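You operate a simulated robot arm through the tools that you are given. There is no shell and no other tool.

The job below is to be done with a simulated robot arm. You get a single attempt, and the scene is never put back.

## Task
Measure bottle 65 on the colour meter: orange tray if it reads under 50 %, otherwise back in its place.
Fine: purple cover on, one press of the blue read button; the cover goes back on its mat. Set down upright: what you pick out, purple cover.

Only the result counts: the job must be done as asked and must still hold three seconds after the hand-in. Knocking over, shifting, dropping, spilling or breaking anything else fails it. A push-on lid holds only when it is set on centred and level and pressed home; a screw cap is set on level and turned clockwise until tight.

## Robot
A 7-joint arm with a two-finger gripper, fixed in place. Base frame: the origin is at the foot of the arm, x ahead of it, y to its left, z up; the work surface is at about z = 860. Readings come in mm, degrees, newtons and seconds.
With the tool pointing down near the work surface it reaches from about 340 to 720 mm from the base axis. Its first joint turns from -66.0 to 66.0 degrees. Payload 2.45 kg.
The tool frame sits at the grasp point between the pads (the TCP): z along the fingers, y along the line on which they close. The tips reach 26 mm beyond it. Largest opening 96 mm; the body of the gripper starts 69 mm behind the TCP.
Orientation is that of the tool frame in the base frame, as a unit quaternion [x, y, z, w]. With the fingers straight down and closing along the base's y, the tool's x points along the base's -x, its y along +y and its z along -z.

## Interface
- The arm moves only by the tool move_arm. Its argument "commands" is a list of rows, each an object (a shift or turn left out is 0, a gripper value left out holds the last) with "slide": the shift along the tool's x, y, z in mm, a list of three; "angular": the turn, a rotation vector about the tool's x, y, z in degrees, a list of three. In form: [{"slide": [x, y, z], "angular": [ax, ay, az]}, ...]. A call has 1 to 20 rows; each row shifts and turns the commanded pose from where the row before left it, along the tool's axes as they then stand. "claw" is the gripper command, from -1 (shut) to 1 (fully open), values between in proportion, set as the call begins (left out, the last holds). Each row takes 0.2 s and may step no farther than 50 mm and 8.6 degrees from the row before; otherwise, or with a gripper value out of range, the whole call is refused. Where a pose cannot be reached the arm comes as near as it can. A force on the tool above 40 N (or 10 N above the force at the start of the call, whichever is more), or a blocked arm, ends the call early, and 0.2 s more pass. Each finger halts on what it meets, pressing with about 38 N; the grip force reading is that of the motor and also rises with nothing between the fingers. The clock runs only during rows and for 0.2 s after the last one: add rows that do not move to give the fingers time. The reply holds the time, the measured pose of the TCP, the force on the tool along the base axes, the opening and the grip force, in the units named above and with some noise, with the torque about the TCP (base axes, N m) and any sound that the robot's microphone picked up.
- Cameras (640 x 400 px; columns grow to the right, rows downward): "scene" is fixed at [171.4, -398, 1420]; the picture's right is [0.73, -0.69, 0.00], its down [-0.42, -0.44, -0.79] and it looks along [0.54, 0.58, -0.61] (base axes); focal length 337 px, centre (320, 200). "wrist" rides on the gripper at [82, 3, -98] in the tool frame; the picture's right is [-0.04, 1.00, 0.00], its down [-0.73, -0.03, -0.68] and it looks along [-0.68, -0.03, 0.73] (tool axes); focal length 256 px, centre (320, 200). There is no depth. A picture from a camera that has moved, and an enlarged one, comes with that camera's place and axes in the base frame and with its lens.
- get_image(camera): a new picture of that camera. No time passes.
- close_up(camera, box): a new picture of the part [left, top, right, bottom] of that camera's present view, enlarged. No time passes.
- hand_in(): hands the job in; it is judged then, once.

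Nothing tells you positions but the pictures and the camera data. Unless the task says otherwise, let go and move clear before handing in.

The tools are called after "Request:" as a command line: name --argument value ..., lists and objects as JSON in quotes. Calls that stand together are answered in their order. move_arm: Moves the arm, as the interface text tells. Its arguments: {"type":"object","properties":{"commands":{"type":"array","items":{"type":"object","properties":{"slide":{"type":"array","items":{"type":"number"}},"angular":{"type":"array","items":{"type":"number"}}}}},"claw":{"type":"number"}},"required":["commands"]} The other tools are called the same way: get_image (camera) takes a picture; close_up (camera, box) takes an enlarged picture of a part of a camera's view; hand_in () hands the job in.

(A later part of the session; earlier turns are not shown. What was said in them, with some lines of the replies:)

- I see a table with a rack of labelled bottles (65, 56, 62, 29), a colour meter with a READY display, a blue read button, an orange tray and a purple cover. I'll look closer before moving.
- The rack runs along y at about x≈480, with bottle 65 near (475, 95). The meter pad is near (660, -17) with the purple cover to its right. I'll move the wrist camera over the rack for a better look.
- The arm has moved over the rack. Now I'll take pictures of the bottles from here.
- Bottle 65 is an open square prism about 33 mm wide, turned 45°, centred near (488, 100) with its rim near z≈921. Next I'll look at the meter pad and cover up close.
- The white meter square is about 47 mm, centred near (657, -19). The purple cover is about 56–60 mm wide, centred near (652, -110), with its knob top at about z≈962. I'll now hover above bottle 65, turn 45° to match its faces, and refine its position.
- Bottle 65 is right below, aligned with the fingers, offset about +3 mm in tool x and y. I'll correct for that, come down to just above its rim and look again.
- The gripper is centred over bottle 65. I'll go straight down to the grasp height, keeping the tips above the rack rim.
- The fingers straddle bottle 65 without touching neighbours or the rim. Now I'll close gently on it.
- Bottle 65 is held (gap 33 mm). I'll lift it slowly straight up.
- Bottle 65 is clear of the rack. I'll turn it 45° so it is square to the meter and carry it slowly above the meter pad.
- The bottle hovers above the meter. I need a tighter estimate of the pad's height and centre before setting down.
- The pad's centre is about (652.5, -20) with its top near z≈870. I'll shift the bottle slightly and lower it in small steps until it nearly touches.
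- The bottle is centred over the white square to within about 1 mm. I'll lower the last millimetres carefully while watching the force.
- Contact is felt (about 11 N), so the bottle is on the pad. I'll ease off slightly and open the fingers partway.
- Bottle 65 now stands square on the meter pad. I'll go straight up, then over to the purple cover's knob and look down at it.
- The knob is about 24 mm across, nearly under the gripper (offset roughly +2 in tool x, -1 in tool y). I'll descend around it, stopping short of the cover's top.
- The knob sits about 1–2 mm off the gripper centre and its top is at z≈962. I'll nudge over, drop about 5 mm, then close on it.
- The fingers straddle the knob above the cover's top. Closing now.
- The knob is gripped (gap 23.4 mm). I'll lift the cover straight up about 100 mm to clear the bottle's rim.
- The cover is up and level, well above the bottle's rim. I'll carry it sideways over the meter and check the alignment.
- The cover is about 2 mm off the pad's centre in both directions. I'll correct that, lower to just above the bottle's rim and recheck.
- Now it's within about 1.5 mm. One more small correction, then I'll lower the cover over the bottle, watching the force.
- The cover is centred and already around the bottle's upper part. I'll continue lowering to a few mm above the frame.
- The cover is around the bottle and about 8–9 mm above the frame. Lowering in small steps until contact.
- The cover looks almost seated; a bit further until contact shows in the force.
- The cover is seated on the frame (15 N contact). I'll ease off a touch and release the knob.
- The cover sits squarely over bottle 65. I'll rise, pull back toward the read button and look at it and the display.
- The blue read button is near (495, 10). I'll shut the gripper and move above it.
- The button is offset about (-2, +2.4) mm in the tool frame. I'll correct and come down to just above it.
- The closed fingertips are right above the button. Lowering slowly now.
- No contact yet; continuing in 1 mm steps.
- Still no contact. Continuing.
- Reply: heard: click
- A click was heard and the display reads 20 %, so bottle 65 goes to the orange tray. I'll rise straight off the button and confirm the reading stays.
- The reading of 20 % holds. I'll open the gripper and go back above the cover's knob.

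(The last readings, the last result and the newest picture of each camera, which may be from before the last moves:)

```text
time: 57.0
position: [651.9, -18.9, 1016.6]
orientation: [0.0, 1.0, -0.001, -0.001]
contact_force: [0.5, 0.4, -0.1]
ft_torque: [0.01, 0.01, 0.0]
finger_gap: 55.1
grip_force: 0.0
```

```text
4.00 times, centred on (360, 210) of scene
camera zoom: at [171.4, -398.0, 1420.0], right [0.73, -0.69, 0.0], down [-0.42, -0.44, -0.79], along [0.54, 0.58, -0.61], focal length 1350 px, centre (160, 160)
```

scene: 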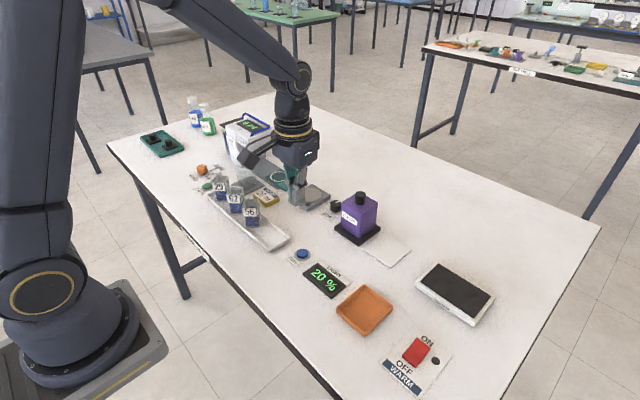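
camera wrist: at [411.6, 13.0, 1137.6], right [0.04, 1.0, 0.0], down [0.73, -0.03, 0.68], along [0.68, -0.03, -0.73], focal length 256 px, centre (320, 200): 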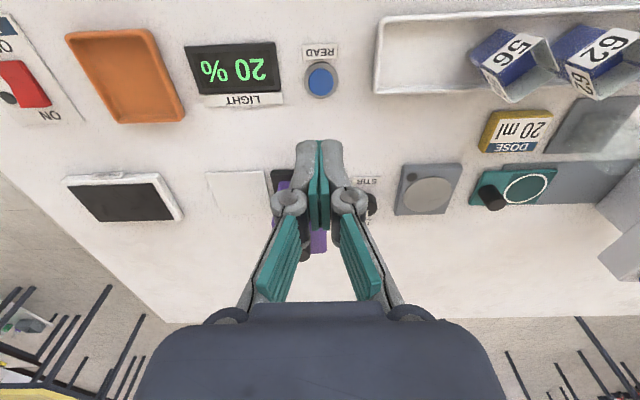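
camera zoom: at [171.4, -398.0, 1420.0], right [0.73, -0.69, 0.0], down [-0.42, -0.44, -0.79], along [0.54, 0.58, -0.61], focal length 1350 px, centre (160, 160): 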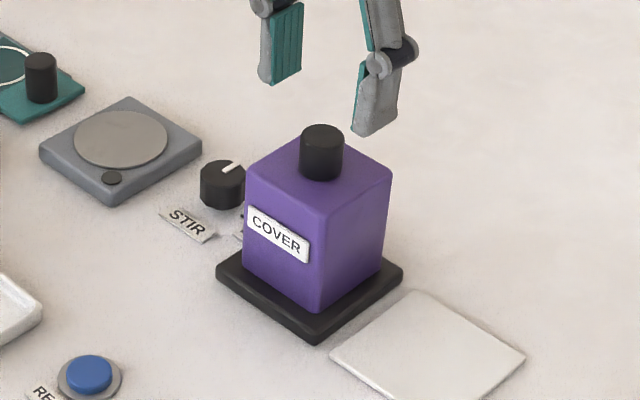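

The knob is about 2 mm off in both axes; I'll correct and descend around it to the previous grip height.

Request:
move_arm --commands '[{"slide": [2, -2, 0]}, {"slide": [0, 0, 12]}, {"slide": [0, 0, 12]}, {"slide": [0, 0, 10]}, {"slide": [0, 0, 5]}, {"slide": [0, 0, 0]}, {"slide": [0, 0, 0]}]'

Request:
close_up --camera "wrist" --box '[220, 90, 420, 240]'

Request:
close_up --camera "scene" --box '[310, 160, 410, 260]'

```text
time: 58.6
position: [650.5, -18.8, 977.3]
orientation: [0.001, 1.0, 0.0, 0.0]
contact_force: [0.1, 0.2, 0.4]
ft_torque: [-0.01, 0.0, 0.0]
finger_gap: 55.1
grip_force: 0.1
```

```text
2.67 times, centred on (320, 165) of wrist
camera zoom: at [569.3, -16.3, 1075.2], right [0.04, 1.0, 0.0], down [0.73, -0.03, 0.68], along [0.68, -0.03, -0.73], focal length 683 px, centre (320, 293)
```

zoom: 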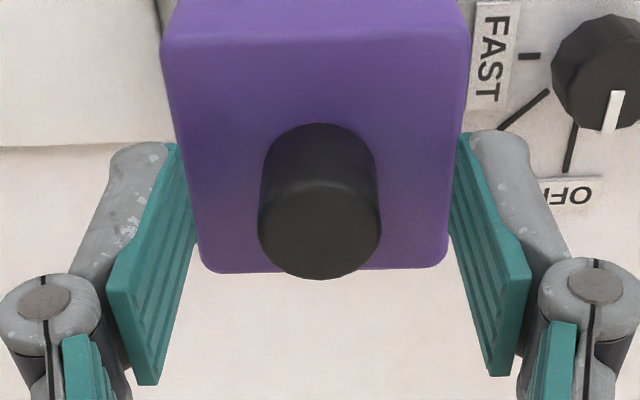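

```text
4.00 times, centred on (360, 210) of scene
camera zoom: at [171.4, -398.0, 1420.0], right [0.73, -0.69, 0.0], down [-0.42, -0.44, -0.79], along [0.54, 0.58, -0.61], focal length 1350 px, centre (160, 160)
```

zoom: 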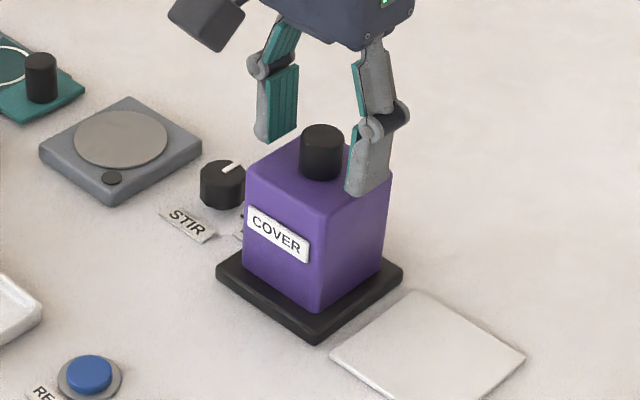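

The knob is centred between the fingers. Closing on it now.

Request:
move_arm --commands '[{"slide": [0, -0.5, 0]}, {"slide": [0, 0, 0]}, {"slide": [0, 0, 0]}, {"slide": [0, 0, 0]}]' --claw -0.8

Request:
close_up --camera "scene" --box '[310, 160, 410, 260]'

```text
time: 59.6
position: [651.3, -20.5, 977.8]
orientation: [0.001, 1.0, 0.0, 0.0]
contact_force: [-0.1, 1.3, 1.1]
ft_torque: [0.02, -0.01, 0.01]
finger_gap: 23.6
grip_force: 38.0
```

```text
4.00 times, centred on (360, 210) of scene
camera zoom: at [171.4, -398.0, 1420.0], right [0.73, -0.69, 0.0], down [-0.42, -0.44, -0.79], along [0.54, 0.58, -0.61], focal length 1350 px, centre (160, 160)
```

zoom: 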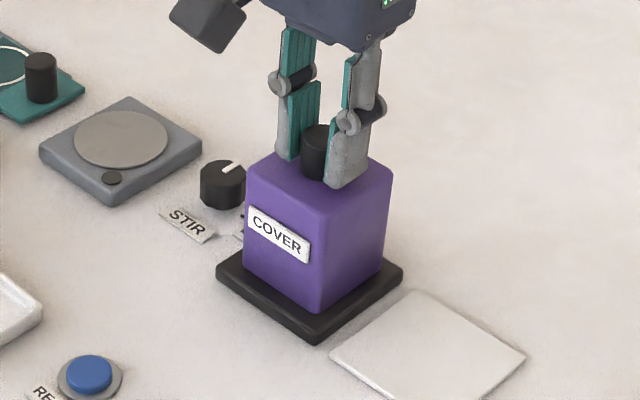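

Knob gripped. Lifting the cover straight up off the bottle.

Request:
move_arm --commands '[{"slide": [0, 0, -4]}, {"slide": [0, 0, -8]}, {"slide": [0, 0, -12]}, {"slide": [0, 0, -14]}, {"slide": [0, 0, -14]}, {"slide": [0, 0, -14]}, {"slide": [0, 0, -14]}, {"slide": [0, 0, -12]}, {"slide": [0, 0, 0]}, {"slide": [0, 0, 0]}]'

Request:
close_up --camera "scene" --box '[300, 140, 420, 270]'

Request:
get_image --camera "wrist"

```text
time: 61.8
position: [650.9, -21.7, 1068.7]
orientation: [0.0, 1.0, 0.0, 0.0]
contact_force: [-0.7, -0.1, -0.9]
ft_torque: [0.02, 0.02, -0.03]
finger_gap: 23.7
grip_force: 37.8
```

```text
3.08 times, centred on (360, 205) of scene
camera zoom: at [171.5, -398.0, 1420.0], right [0.73, -0.69, 0.0], down [-0.42, -0.44, -0.79], along [0.54, 0.58, -0.61], focal length 1038 px, centre (197, 185)
```

zoom: 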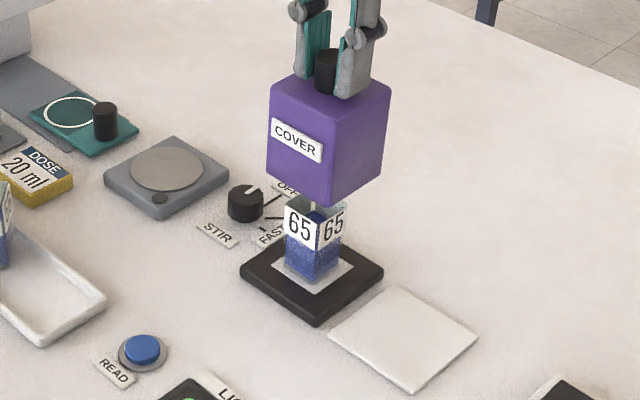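

```text
taken
camera wrist: at [570.3, -17.3, 1166.4], right [0.04, 1.0, 0.0], down [0.73, -0.03, 0.68], along [0.68, -0.03, -0.73], focal length 256 px, centre (320, 200)
```

wrist: 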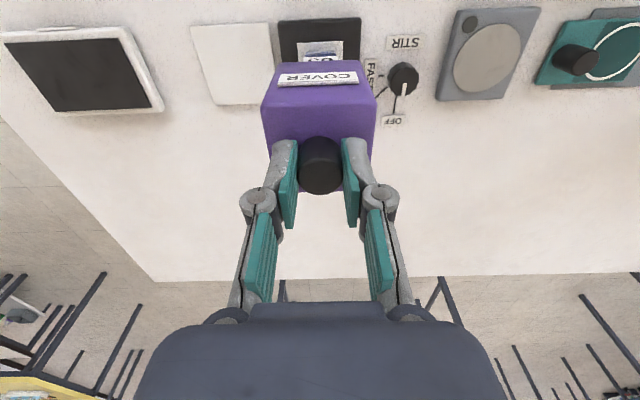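

Cover is up, the bottle is undisturbed. Carrying the cover sideways back above its mat.

Request:
move_arm --commands '[{"slide": [0.4, -8, 0]}, {"slide": [0.4, -15, 0]}, {"slide": [0.4, -18, 0]}, {"slide": [0.4, -18, 0]}, {"slide": [0.4, -16, 0]}, {"slide": [0, -10, 0]}, {"slide": [0, -4, 0]}, {"slide": [0, 0, 0]}, {"slide": [0, 0, 0]}]'

Request:
close_up --camera "scene" --box '[320, 140, 440, 270]'

Request:
close_up --camera "wrist" --box '[220, 0, 420, 150]'

```text
time: 63.8
position: [648.9, -109.2, 1068.7]
orientation: [0.0, 1.0, 0.0, 0.0]
contact_force: [-1.0, 0.5, -0.3]
ft_torque: [0.02, 0.0, -0.02]
finger_gap: 23.7
grip_force: 37.9
```

```text
3.08 times, centred on (380, 205) of scene
camera zoom: at [171.4, -398.0, 1420.0], right [0.73, -0.69, 0.0], down [-0.42, -0.44, -0.79], along [0.54, 0.58, -0.61], focal length 1038 px, centre (135, 185)
```

zoom: 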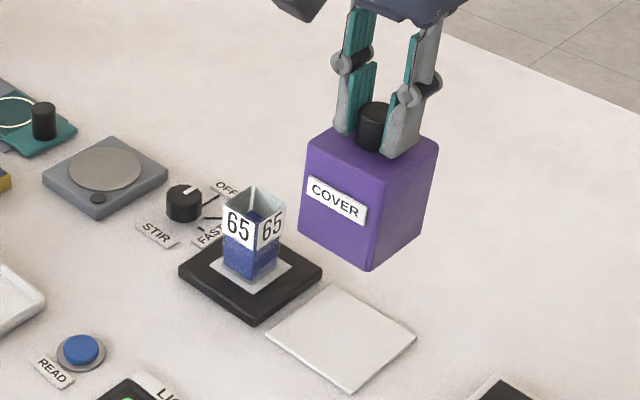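

```text
2.67 times, centred on (320, 75) of wrist
camera zoom: at [568.3, -106.2, 1166.1], right [0.04, 1.0, 0.0], down [0.73, -0.03, 0.68], along [0.68, -0.03, -0.73], focal length 683 px, centre (320, 533)
```

zoom: 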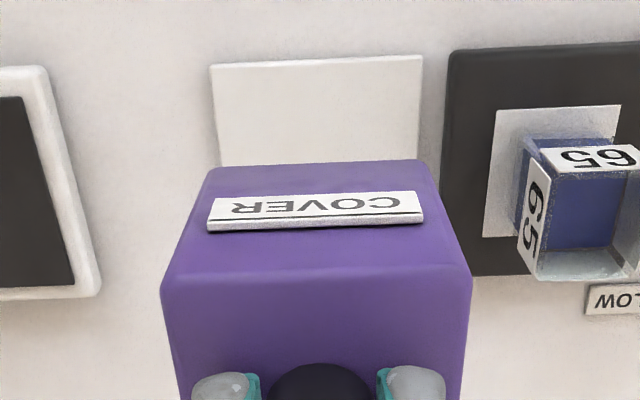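

The cover is centred over its mat, in the original position. Lowering it to just above the mat.

Request:
move_arm --commands '[{"slide": [0, 0, 6]}, {"slide": [0, 0, 12]}, {"slide": [0, 0, 14]}, {"slide": [0, 0, 14]}, {"slide": [0, 0, 14]}, {"slide": [0, 0, 14]}, {"slide": [0, 0, 12]}, {"slide": [0, 0, 6]}, {"slide": [0, 0, 0]}, {"slide": [0, 0, 0]}]'

Request:
close_up --camera "scene" --box '[340, 190, 430, 275]'

Request:
close_up --camera "wrist" --box '[220, 30, 420, 180]'

```text
time: 66.0
position: [649.3, -109.2, 976.8]
orientation: [0.001, 1.0, 0.0, 0.0]
contact_force: [-0.2, 0.4, -0.1]
ft_torque: [-0.05, -0.01, 0.0]
finger_gap: 23.5
grip_force: 38.8
```

```text
4.71 times, centred on (385, 232) of scene
camera zoom: at [171.5, -398.0, 1420.0], right [0.73, -0.69, 0.0], down [-0.42, -0.44, -0.79], along [0.54, 0.58, -0.61], focal length 1588 px, centre (14, 47)
```

zoom: 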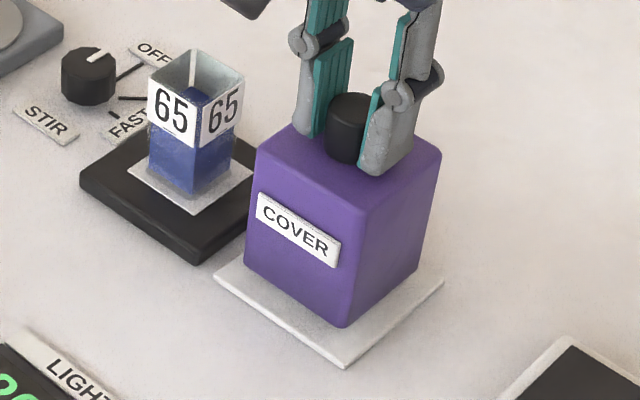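

```text
2.67 times, centred on (320, 105) of wrist
camera zoom: at [568.6, -105.8, 1074.1], right [0.04, 1.0, 0.0], down [0.73, -0.03, 0.68], along [0.68, -0.03, -0.73], focal length 683 px, centre (320, 453)
```

zoom: 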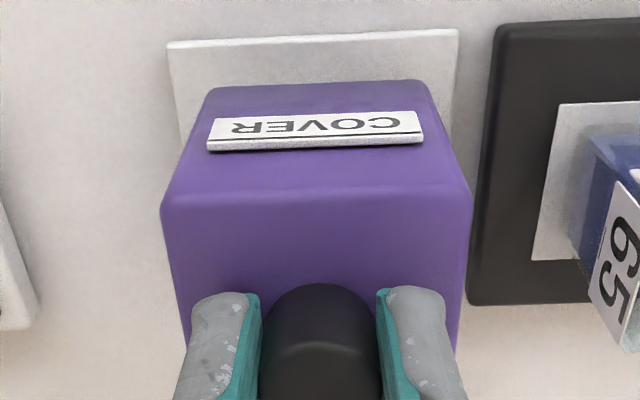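

About 7 mm above the mat. Lowering in small steps until contact.

Request:
move_arm --commands '[{"slide": [0, 0, 2]}, {"slide": [0, 0, 2]}, {"slide": [0, 0, 1]}, {"slide": [0, 0, 0]}]'

Request:
move_arm --commands '[{"slide": [0, 0, 1]}, {"slide": [0, 0, 0]}]'

Request:
move_arm --commands '[{"slide": [0, 0, 0.8]}, {"slide": [0, 0, 0]}]'

```text
time: 67.0
position: [650.1, -109.2, 972.3]
orientation: [0.0, 1.0, 0.0, 0.001]
contact_force: [-0.5, -0.4, -0.5]
ft_torque: [0.01, -0.01, -0.01]
finger_gap: 23.5
grip_force: 38.1
```

```text
time: 67.6
position: [649.9, -108.8, 970.6]
orientation: [0.0, 1.0, 0.0, 0.0]
contact_force: [-0.1, 0.7, 0.1]
ft_torque: [0.0, -0.01, -0.01]
finger_gap: 23.4
grip_force: 38.0
```

```text
time: 68.2
position: [649.9, -110.2, 969.2]
orientation: [0.0, 1.0, 0.001, 0.0]
contact_force: [-0.7, -0.3, -0.1]
ft_torque: [-0.02, -0.01, 0.02]
finger_gap: 23.4
grip_force: 38.0
```

Request:
move_arm --commands '[{"slide": [0, 0, 0.8]}, {"slide": [0, 0, 0]}]'

Request:
close_up --camera "scene" --box '[340, 190, 430, 275]'

```text
time: 68.8
position: [649.2, -110.7, 969.6]
orientation: [0.001, 1.0, 0.001, 0.0]
contact_force: [0.0, 0.8, 0.4]
ft_torque: [-0.02, -0.01, -0.01]
finger_gap: 23.3
grip_force: 38.4
```

```text
4.71 times, centred on (385, 232) of scene
camera zoom: at [171.4, -398.0, 1420.0], right [0.73, -0.69, 0.0], down [-0.42, -0.44, -0.79], along [0.54, 0.58, -0.61], focal length 1588 px, centre (14, 47)
```

zoom: 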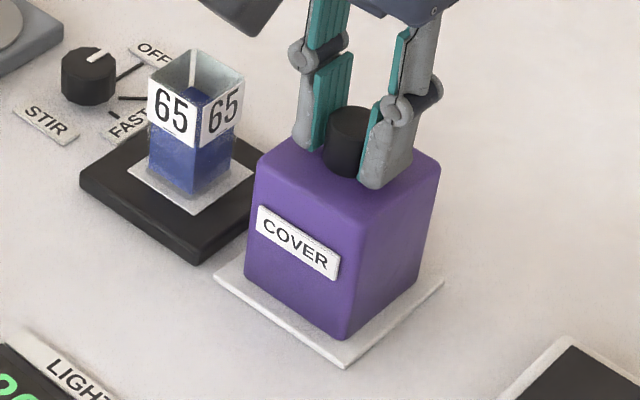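

Request:
move_arm --commands '[{"slide": [0, 0, 0.8]}, {"slide": [0, 0, 0]}]'

Request:
move_arm --commands '[{"slide": [0, 0, 0.6]}, {"slide": [0, 0, 0]}]'

```text
time: 69.4
position: [649.0, -110.4, 968.9]
orientation: [0.0, 1.0, 0.0, 0.001]
contact_force: [1.4, 2.5, 6.3]
ft_torque: [0.07, 0.11, -0.05]
finger_gap: 23.4
grip_force: 38.3
```

```text
time: 70.0
position: [649.8, -111.0, 969.7]
orientation: [0.0, 1.0, 0.0, 0.001]
contact_force: [1.1, 2.7, 11.4]
ft_torque: [0.12, 0.15, -0.03]
finger_gap: 23.6
grip_force: 37.3
```

The cover is resting on its mat (11 N contact). I'll ease off and release the knob.

Request:
move_arm --commands '[{"slide": [0, 0, -0.6]}, {"slide": [0, 0, 0]}]'

Request:
move_arm --commands '[{"slide": [0, 0, 0]}, {"slide": [0, 0, 0]}, {"slide": [0, 0, 0]}]' --claw 0.1

Request:
move_arm --commands '[{"slide": [0, 0, -10]}, {"slide": [0, 0, -20]}, {"slide": [0, 0, -30]}, {"slide": [0, 0, 0]}]'

Request:
close_up --camera "scene" --box '[340, 180, 430, 275]'

Request:
get_image --camera "wrist"

```text
time: 70.6
position: [648.5, -111.4, 969.5]
orientation: [0.0, 1.0, 0.0, 0.001]
contact_force: [1.5, 0.9, 4.9]
ft_torque: [0.04, -0.34, 0.06]
finger_gap: 23.7
grip_force: 37.9
```

```text
time: 71.4
position: [649.2, -111.1, 968.8]
orientation: [0.0, 1.0, 0.0, 0.001]
contact_force: [0.4, -0.7, -0.1]
ft_torque: [-0.02, 0.0, -0.02]
finger_gap: 53.0
grip_force: 0.0
```

```text
time: 72.4
position: [651.0, -107.6, 1028.3]
orientation: [0.0, 1.0, 0.0, 0.0]
contact_force: [0.2, -1.0, -0.5]
ft_torque: [0.0, 0.0, 0.01]
finger_gap: 52.7
grip_force: 0.1
```

```text
4.21 times, centred on (385, 228) of scene
camera zoom: at [171.4, -398.0, 1420.0], right [0.73, -0.69, 0.0], down [-0.42, -0.44, -0.79], along [0.54, 0.58, -0.61], focal length 1421 px, centre (46, 84)
```

zoom: 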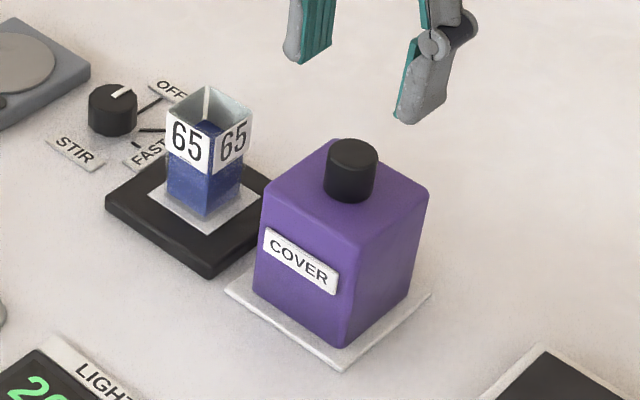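

```text
taken
camera wrist: at [570.0, -104.3, 1125.9], right [0.04, 1.0, 0.0], down [0.73, -0.03, 0.68], along [0.68, -0.03, -0.73], focal length 256 px, centre (320, 200)
```

wrist: 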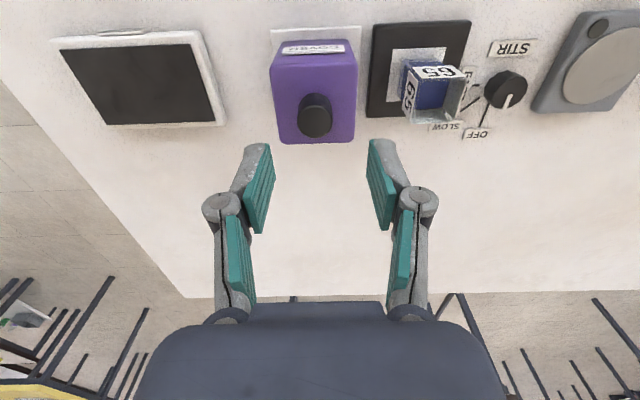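

The cover is upright on its mat. Now I'll move above bottle 65 on the meter again.

Request:
move_arm --commands '[{"slide": [-0.5, 22, 0]}, {"slide": [-0.5, 22, 0]}, {"slide": [-0.5, 22, 0]}, {"slide": [0, 21.5, 0]}, {"slide": [0, 0, 15]}, {"slide": [0, 0, 15]}, {"slide": [0, 0, 15]}, {"slide": [0, 0, 0]}, {"slide": [0, 0, 0]}]' --claw 0.2

Request:
close_up --camera "wrist" --box '[220, 60, 420, 210]'

Request:
close_up --camera "scene" --box '[310, 160, 410, 260]'

```text
time: 74.4
position: [651.6, -24.4, 983.3]
orientation: [0.0, 1.0, 0.0, 0.0]
contact_force: [-0.4, -0.6, -0.5]
ft_torque: [-0.01, -0.01, 0.03]
finger_gap: 57.4
grip_force: 0.1
```

```text
2.67 times, centred on (320, 135) of wrist
camera zoom: at [569.8, -19.2, 1081.1], right [0.04, 1.0, 0.0], down [0.73, -0.03, 0.68], along [0.68, -0.03, -0.73], focal length 683 px, centre (320, 373)
```

zoom: 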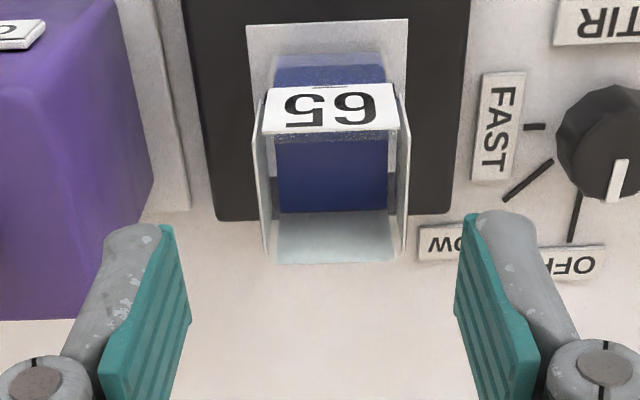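

```text
4.00 times, centred on (360, 210) of scene
camera zoom: at [171.4, -398.0, 1420.0], right [0.73, -0.69, 0.0], down [-0.42, -0.44, -0.79], along [0.54, 0.58, -0.61], focal length 1350 px, centre (160, 160)
```

zoom: 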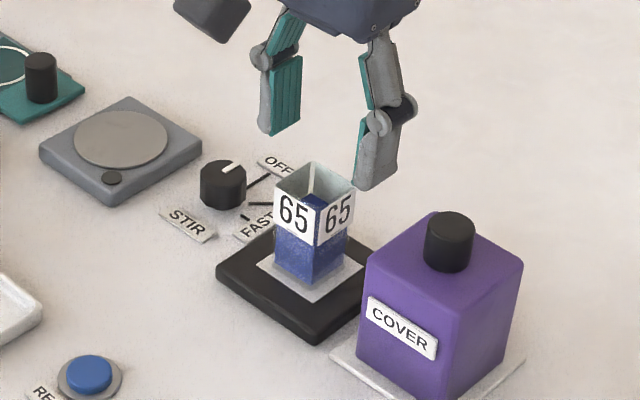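

The bottle is offset about (-1.4, +2.7) mm. Correcting and descending to the grasp height.

Request:
move_arm --commands '[{"slide": [-1.4, 2.7, 0]}, {"slide": [0, 0, 15]}, {"slide": [0, 0, 15]}, {"slide": [0, 0, 0]}, {"slide": [0, 0, 0]}]'

Request:
close_up --camera "wrist" --box '[220, 80, 420, 230]'

```text
time: 75.6
position: [651.8, -19.3, 952.8]
orientation: [0.0, 1.0, 0.001, 0.001]
contact_force: [0.4, 0.1, 0.3]
ft_torque: [0.01, 0.01, -0.02]
finger_gap: 57.7
grip_force: 0.1
```

```text
2.67 times, centred on (320, 155) of wrist
camera zoom: at [570.9, -15.9, 1051.5], right [0.04, 1.0, 0.0], down [0.73, -0.03, 0.68], along [0.68, -0.03, -0.73], focal length 683 px, centre (320, 320)
```

zoom: 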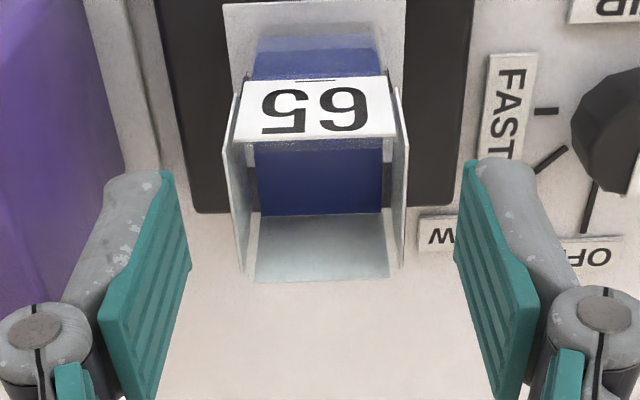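

Well centred. Descending the last 40 mm and then closing.

Request:
move_arm --commands '[{"slide": [-0.6, -0.5, 14]}, {"slide": [0, 0, 14]}, {"slide": [0, 0, 12]}, {"slide": [0, 0, 0]}, {"slide": [0, 0, 0]}]'

Request:
move_arm --commands '[{"slide": [0, 0, 0]}, {"slide": [0, 0, 0]}, {"slide": [0, 0, 0]}, {"slide": [0, 0, 0]}]' --claw -0.6

Request:
close_up --camera "scene" --box '[320, 180, 400, 260]'

Request:
get_image --camera "wrist"

```text
time: 76.8
position: [653.3, -19.2, 914.0]
orientation: [0.0, 1.0, 0.0, 0.0]
contact_force: [-0.3, -0.5, -0.5]
ft_torque: [0.01, -0.02, 0.02]
finger_gap: 57.7
grip_force: 0.0
```

```text
time: 77.8
position: [653.0, -18.9, 912.8]
orientation: [0.0, 1.0, -0.001, 0.0]
contact_force: [-0.5, -0.2, 2.1]
ft_torque: [0.03, 0.01, -0.02]
finger_gap: 32.6
grip_force: 38.3
```

```text
5.00 times, centred on (360, 220) of scene
camera zoom: at [171.4, -398.0, 1420.0], right [0.73, -0.69, 0.0], down [-0.42, -0.44, -0.79], along [0.54, 0.58, -0.61], focal length 1687 px, centre (120, 100)
```

zoom: 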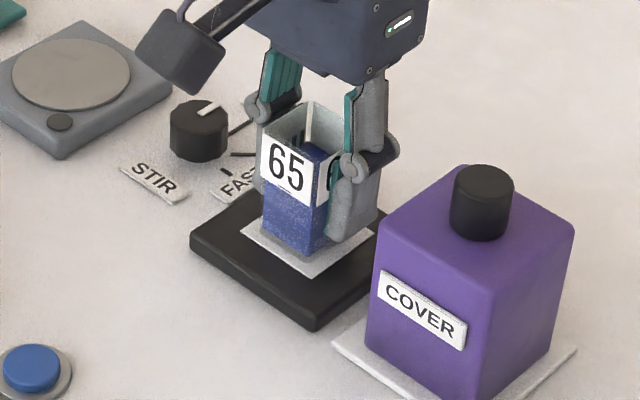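

```text
taken
camera wrist: at [573.0, -15.6, 1011.0], right [0.04, 1.0, 0.0], down [0.73, -0.03, 0.68], along [0.68, -0.03, -0.73], focal length 256 px, centre (320, 200)
```

wrist: 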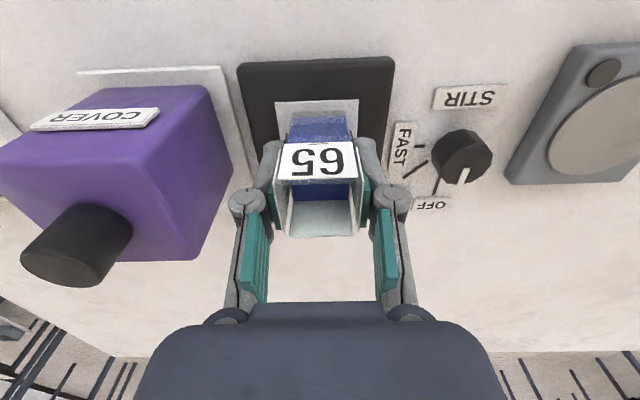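

Bottle 65 is gripped (gap 32.6 mm). Lifting slowly, then retreating toward the arm, away from the cover.

Request:
move_arm --commands '[{"slide": [0, 0, -4]}, {"slide": [0, 0, -8]}, {"slide": [0, 0, -12]}, {"slide": [0, 0, -12]}, {"slide": [0, 0, -12]}, {"slide": [0, 0, -12]}, {"slide": [0, 0, -10]}, {"slide": [0, 0, -5]}, {"slide": [0, 0, 0]}]'

Request:
move_arm --commands '[{"slide": [8, 0, 0]}, {"slide": [15, 0, 0]}, {"slide": [20, 0, 0]}, {"slide": [22, 0, 0]}, {"slide": [22, 0, 0]}, {"slide": [22, 0, 0]}, {"slide": [20, 0, 0]}, {"slide": [20, 0, 0]}, {"slide": [15, 0, 0]}, {"slide": [8, 0, 0]}, {"slide": [4, 0, 0]}, {"slide": [0, 0, 0]}, {"slide": [0, 0, 0]}]'

Request:
get_image --camera "scene"

Request:
get_image --camera "wrist"

```text
time: 79.8
position: [653.8, -21.3, 989.9]
orientation: [0.0, 1.0, 0.001, 0.0]
contact_force: [0.0, -0.9, -0.4]
ft_torque: [-0.03, -0.03, 0.02]
finger_gap: 33.0
grip_force: 37.9
```

```text
time: 82.6
position: [477.1, -21.5, 989.4]
orientation: [0.0, 1.0, 0.0, 0.0]
contact_force: [-0.2, -0.1, 0.0]
ft_torque: [0.0, -0.01, 0.0]
finger_gap: 32.7
grip_force: 38.0
```

```text
taken
```

scene: 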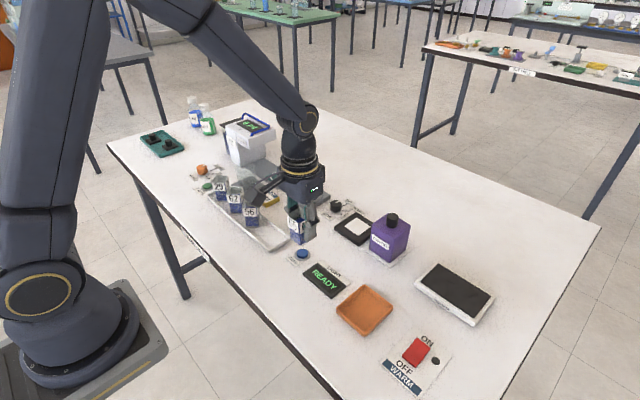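

```text
taken
camera wrist: at [397.3, -16.9, 1086.8], right [0.04, 1.0, 0.0], down [0.73, -0.03, 0.68], along [0.68, -0.03, -0.73], focal length 256 px, centre (320, 200)
```

wrist: 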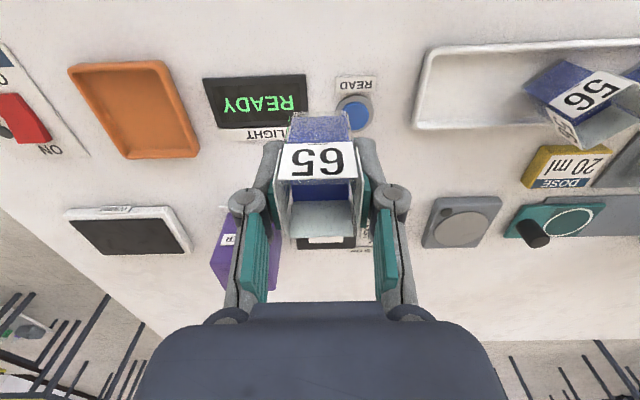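

The bottle is clear of the meter area and the meter has returned to READY. Now I'll carry it sideways toward the orange tray.

Request:
move_arm --commands '[{"slide": [0, -8, 0]}, {"slide": [0, -15, 0]}, {"slide": [0, -20, 0]}, {"slide": [0, -20, 0]}, {"slide": [0, -20, 0]}, {"slide": [0, -20, 0]}, {"slide": [0, -20, 0]}, {"slide": [0, -18, 0]}, {"slide": [0, -10, 0]}, {"slide": [0, -6, 0]}, {"slide": [0, 0, 0]}, {"slide": [0, 0, 0]}]'

Request:
get_image --camera "wrist"

Request:
close_up --camera "wrist" --box '[220, 20, 420, 170]'

Request:
close_up --camera "scene" --box '[300, 210, 420, 350]'

```text
time: 85.2
position: [477.0, -177.8, 989.8]
orientation: [-0.001, 1.0, 0.0, 0.0]
contact_force: [0.4, -0.1, -0.9]
ft_torque: [-0.01, 0.0, 0.01]
finger_gap: 32.8
grip_force: 37.7
```

```text
taken
camera wrist: at [395.3, -172.8, 1086.7], right [0.04, 1.0, 0.0], down [0.73, -0.03, 0.68], along [0.68, -0.03, -0.73], focal length 256 px, centre (320, 200)
```

wrist: 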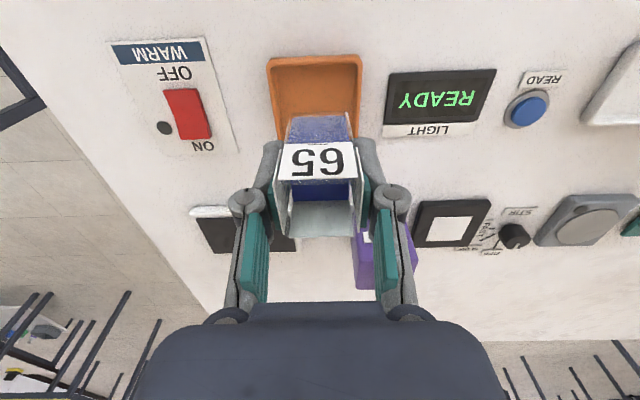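

```text
2.67 times, centred on (320, 95) of wrist
camera zoom: at [395.3, -172.8, 1086.7], right [0.04, 1.0, 0.0], down [0.73, -0.03, 0.68], along [0.68, -0.03, -0.73], focal length 683 px, centre (320, 480)
```

zoom: 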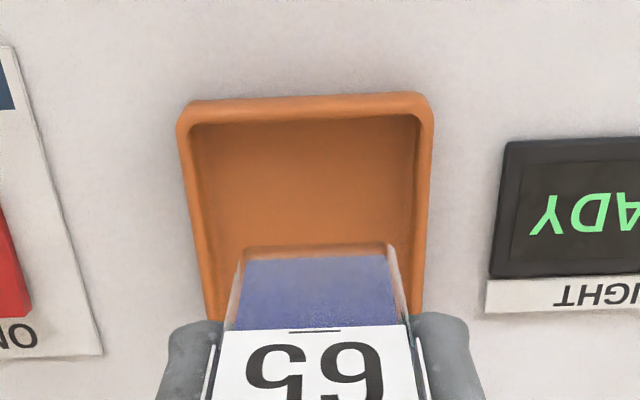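

```text
2.86 times, centred on (360, 280) of scene
camera zoom: at [171.4, -398.0, 1420.0], right [0.73, -0.69, 0.0], down [-0.42, -0.44, -0.79], along [0.54, 0.58, -0.61], focal length 964 px, centre (206, -29)
```

zoom: 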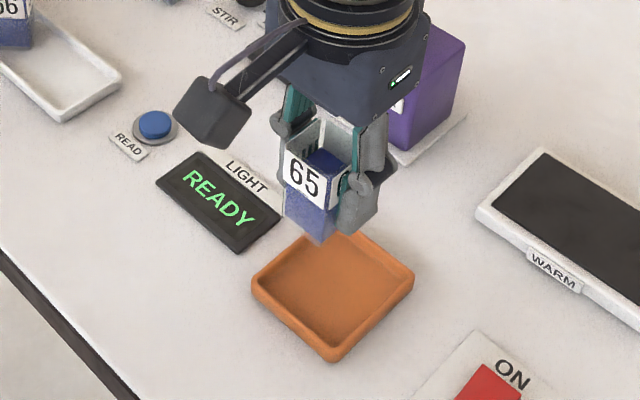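

The orange tray's centre is about (490, -178), 12.5 mm further out and 2.5 mm to the right of the bottle. I'll align and lower to a short distance above it.

Request:
move_arm --commands '[{"slide": [-6, -1.5, 0]}, {"slide": [-6.5, -1, 0]}, {"slide": [0, 0, 6]}, {"slide": [0, 0, 12]}, {"slide": [0, 0, 12]}, {"slide": [0, 0, 12]}, {"slide": [0, 0, 6]}, {"slide": [0, 0, 0]}, {"slide": [0, 0, 0]}]'

Request:
close_up --camera "wrist" --box '[220, 40, 420, 190]'

Request:
close_up --camera "scene" --box '[310, 230, 420, 345]'

```text
time: 87.2
position: [488.0, -179.2, 941.0]
orientation: [0.0, 1.0, 0.0, -0.001]
contact_force: [0.4, 0.1, -0.8]
ft_torque: [-0.01, 0.02, -0.01]
finger_gap: 32.7
grip_force: 37.7
```

```text
2.67 times, centred on (320, 115) of wrist
camera zoom: at [407.4, -176.1, 1038.4], right [0.04, 1.0, 0.0], down [0.73, -0.03, 0.68], along [0.68, -0.03, -0.73], focal length 683 px, centre (320, 427)
```

zoom: 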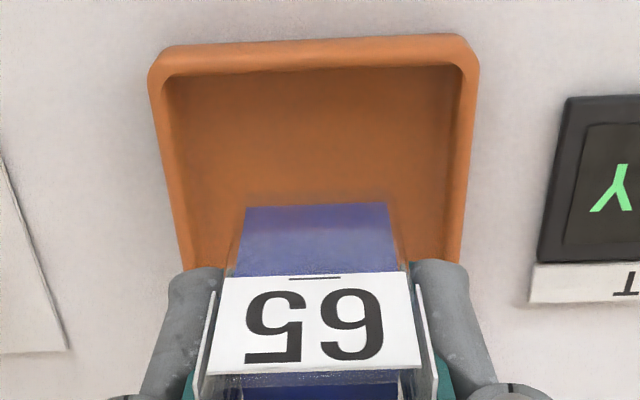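

```text
3.48 times, centred on (365, 288) of scene
camera zoom: at [171.4, -398.0, 1420.0], right [0.73, -0.69, 0.0], down [-0.42, -0.44, -0.79], along [0.54, 0.58, -0.61], focal length 1174 px, centre (164, -104)
```

zoom: 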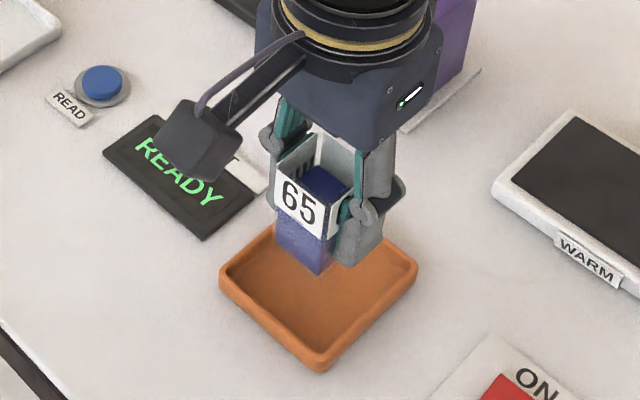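

The bottle is centred over the tray. Lowering further toward the tray floor.

Request:
move_arm --commands '[{"slide": [0, 0, 6]}, {"slide": [0, 0, 8]}, {"slide": [0, 0, 8]}, {"slide": [0, 0, 5]}, {"slide": [0, 0, 0]}, {"slide": [0, 0, 0]}]'

Request:
close_up --camera "wrist" --box '[220, 60, 420, 210]'

Request:
close_up --camera "scene" --box '[320, 250, 410, 345]'

```text
time: 88.6
position: [489.2, -179.2, 911.6]
orientation: [0.0, 1.0, 0.0, 0.0]
contact_force: [-0.5, 0.7, -0.7]
ft_torque: [-0.01, 0.0, 0.02]
finger_gap: 32.6
grip_force: 38.0
```

```text
2.67 times, centred on (320, 135) of wrist
camera zoom: at [408.1, -176.4, 1010.6], right [0.04, 1.0, 0.0], down [0.73, -0.03, 0.68], along [0.68, -0.03, -0.73], focal length 683 px, centre (320, 373)
```

zoom: 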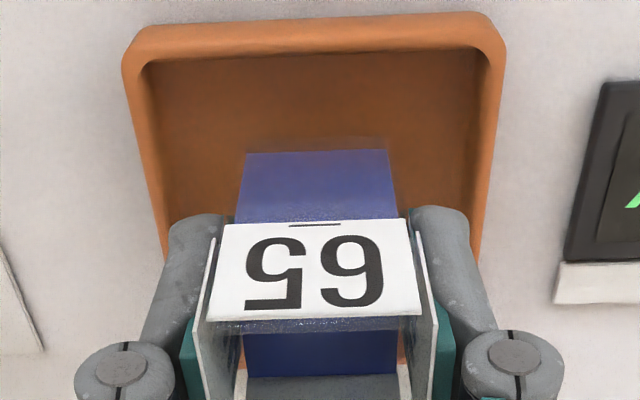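

```text
4.21 times, centred on (365, 298) of scene
camera zoom: at [171.4, -398.0, 1420.0], right [0.73, -0.69, 0.0], down [-0.42, -0.44, -0.79], along [0.54, 0.58, -0.61], focal length 1421 px, centre (130, -210)
```

zoom: 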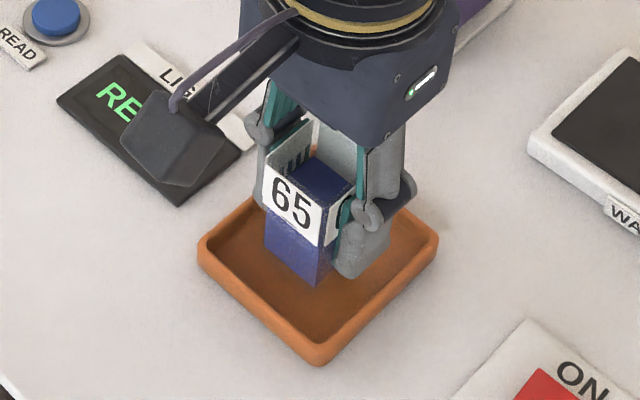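

About 8 mm above the tray floor. Small steps now, watching for contact.

Request:
move_arm --commands '[{"slide": [0, 0, 1.5]}, {"slide": [0, 0, 1.5]}, {"slide": [0, 0, 1]}, {"slide": [0, 0, 0]}]'

Request:
move_arm --commands '[{"slide": [0, 0, 1]}, {"slide": [0, 0, 0]}]'

Request:
move_arm --commands '[{"slide": [0, 0, 1]}, {"slide": [0, 0, 0]}]'

Request:
close_up --camera "scene" --box '[320, 250, 410, 345]'

```text
time: 89.6
position: [489.6, -180.2, 909.3]
orientation: [0.0, 1.0, 0.0, 0.0]
contact_force: [0.3, 0.1, -0.7]
ft_torque: [0.0, 0.01, -0.02]
finger_gap: 32.7
grip_force: 38.1
```

```text
time: 90.2
position: [489.0, -179.4, 909.3]
orientation: [0.0, 1.0, 0.0, 0.0]
contact_force: [0.3, -0.3, -0.4]
ft_torque: [-0.01, -0.02, 0.0]
finger_gap: 32.8
grip_force: 37.9
```

```text
time: 90.8
position: [489.3, -179.4, 907.1]
orientation: [0.001, 1.0, -0.001, 0.0]
contact_force: [-0.4, 0.0, 0.1]
ft_torque: [-0.03, -0.03, 0.02]
finger_gap: 32.8
grip_force: 38.0
```

```text
4.21 times, centred on (365, 298) of scene
camera zoom: at [171.4, -398.0, 1420.0], right [0.73, -0.69, 0.0], down [-0.42, -0.44, -0.79], along [0.54, 0.58, -0.61], focal length 1421 px, centre (130, -210)
```

zoom: 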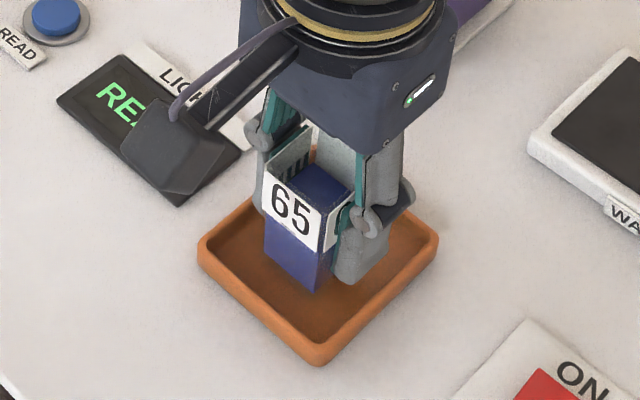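

Request:
move_arm --commands '[{"slide": [0, 0, 1]}, {"slide": [0, 0, 0]}]'

Request:
move_arm --commands '[{"slide": [0, 0, 1]}, {"slide": [0, 0, 0]}]'

```text
time: 91.4
position: [488.5, -179.1, 906.8]
orientation: [0.0, 1.0, 0.0, 0.001]
contact_force: [1.2, 0.0, -0.6]
ft_torque: [0.02, 0.0, 0.03]
finger_gap: 32.9
grip_force: 37.9
```

```text
time: 92.0
position: [489.3, -180.4, 906.0]
orientation: [0.0, 1.0, 0.0, 0.0]
contact_force: [0.0, 0.1, -0.2]
ft_torque: [0.01, 0.03, 0.01]
finger_gap: 33.0
grip_force: 37.8
```

Request:
move_arm --commands '[{"slide": [0, 0, 0.8]}, {"slide": [0, 0, 0]}]'

Request:
move_arm --commands '[{"slide": [0, 0, 0.8]}, {"slide": [0, 0, 0]}]'

Request:
close_up --camera "scene" --box '[330, 260, 400, 335]'

```text
time: 92.6
position: [489.5, -181.3, 905.7]
orientation: [-0.001, 1.0, 0.001, 0.0]
contact_force: [-1.7, 0.8, 5.3]
ft_torque: [0.03, 0.09, -0.03]
finger_gap: 33.0
grip_force: 38.3
```

```text
time: 93.2
position: [489.0, -179.7, 904.5]
orientation: [0.0, 1.0, -0.001, 0.001]
contact_force: [-7.1, 2.2, 27.2]
ft_torque: [0.09, 0.43, -0.01]
finger_gap: 33.0
grip_force: 38.1
```

```text
5.33 times, centred on (365, 298) of scene
camera zoom: at [170.8, -397.8, 1420.2], right [0.73, -0.69, 0.0], down [-0.42, -0.44, -0.79], along [0.54, 0.58, -0.61], focal length 1799 px, centre (80, -320)
```

zoom: 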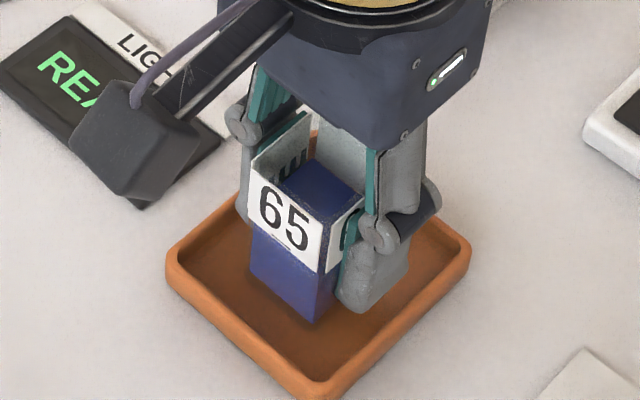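

The bottle is on the tray floor (27 N). I'll ease off about 1 mm and release.

Request:
move_arm --commands '[{"slide": [0, 0, -0.7]}, {"slide": [0, 0, -0.4]}, {"slide": [0, 0, 0]}]'

Request:
move_arm --commands '[{"slide": [0, 0, 0]}, {"slide": [0, 0, 0]}, {"slide": [0, 0, 0]}]' --claw 0.08

Request:
close_up --camera "scene" --box '[330, 260, 400, 335]'

Request:
get_image --camera "wrist"

```text
time: 94.0
position: [488.7, -180.1, 904.8]
orientation: [0.0, 1.0, 0.001, 0.0]
contact_force: [1.9, 0.1, 5.5]
ft_torque: [-0.01, -0.12, -0.03]
finger_gap: 33.0
grip_force: 38.2
```

```text
time: 94.8
position: [488.7, -180.0, 905.4]
orientation: [0.0, 1.0, 0.0, 0.0]
contact_force: [0.5, 0.4, -0.2]
ft_torque: [-0.04, -0.03, -0.02]
finger_gap: 51.6
grip_force: 0.1
```

```text
5.33 times, centred on (365, 298) of scene
camera zoom: at [171.4, -398.0, 1420.0], right [0.73, -0.69, 0.0], down [-0.42, -0.44, -0.79], along [0.54, 0.58, -0.61], focal length 1799 px, centre (80, -320)
```

zoom: 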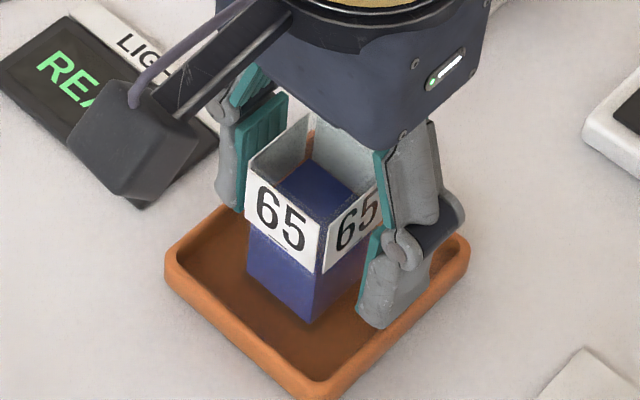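

```text
taken
camera wrist: at [407.8, -176.6, 1003.2], right [0.04, 1.0, 0.0], down [0.73, -0.03, 0.68], along [0.68, -0.03, -0.73], focal length 256 px, centre (320, 200)
```

wrist: 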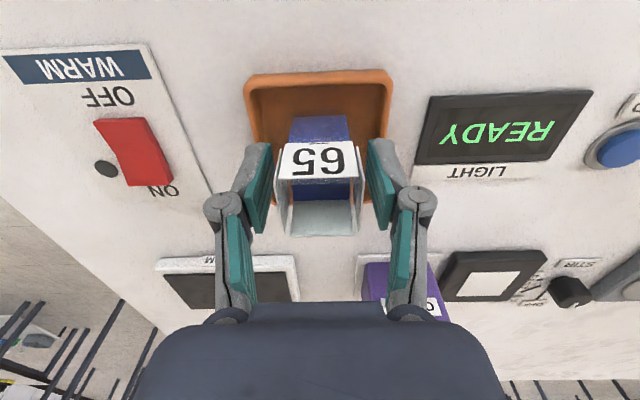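

The bottle stands free in the orange tray. I'll rise straight up and clear, then check the whole scene.

Request:
move_arm --commands '[{"slide": [0, 0, -8]}, {"slide": [0, 0, -15]}, {"slide": [0, 0, -25]}, {"slide": [0, 0, -35]}, {"slide": [0, 0, -40]}, {"slide": [0, 0, -40]}, {"slide": [20, 30, 0]}, {"slide": [20, 40, 0]}, {"slide": [20, 40, 0]}, {"slide": [0, 0, 0]}]'

Request:
get_image --camera "scene"

Request:
close_up --camera "scene" --box '[320, 180, 440, 345]'

Request:
get_image --camera "wrist"

```text
time: 97.0
position: [430.7, -70.7, 1067.5]
orientation: [0.0, 1.0, 0.0, -0.001]
contact_force: [-0.4, -1.1, -0.2]
ft_torque: [-0.01, -0.01, 0.0]
finger_gap: 51.7
grip_force: 0.1
```

```text
taken
```

scene: 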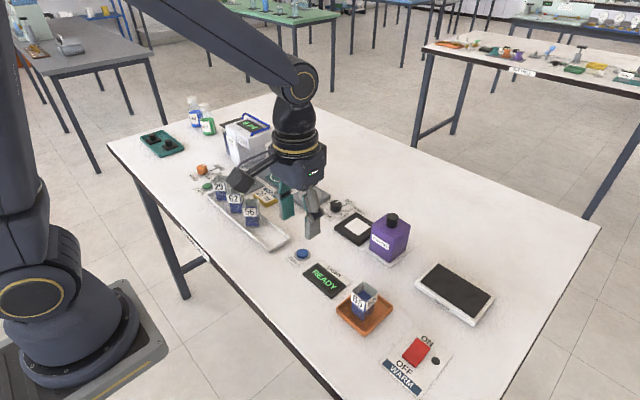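

```text
2.42 times, centred on (380, 262) of scene
camera zoom: at [171.4, -398.0, 1420.0], right [0.73, -0.69, 0.0], down [-0.42, -0.44, -0.79], along [0.54, 0.58, -0.61], focal length 818 px, centre (174, 48)
```

zoom: 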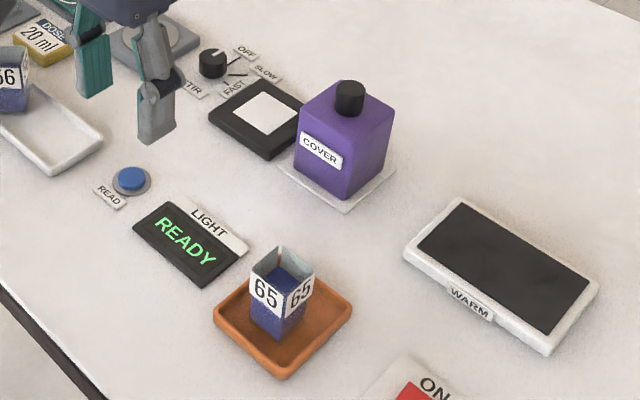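

```text
taken
camera wrist: at [350.6, -67.0, 1165.0], right [0.04, 1.0, 0.0], down [0.73, -0.03, 0.68], along [0.68, -0.03, -0.73], focal length 256 px, centre (320, 200)
```

wrist: 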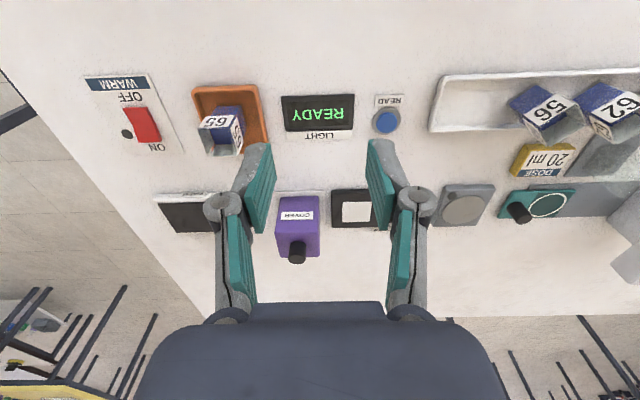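

Bottle 65, which read 20 %, stands upright in the orange tray. The purple cover is upright on its mat, nothing else looks disturbed, and the arm is clear. I'm handing in.

Request:
hand_in

```text
The job is handed in.
```

Bottle 65 read 20 % on the colour meter, under the 50 % limit, so I set it upright in the orange tray. I measured it with the purple cover on and a single press of the blue read button.

The cover is back upright on its mat, and the last pictures showed nothing else knocked or moved. The arm had let go and was clear when I handed in. The hand-in was accepted, but I got no verdict back.
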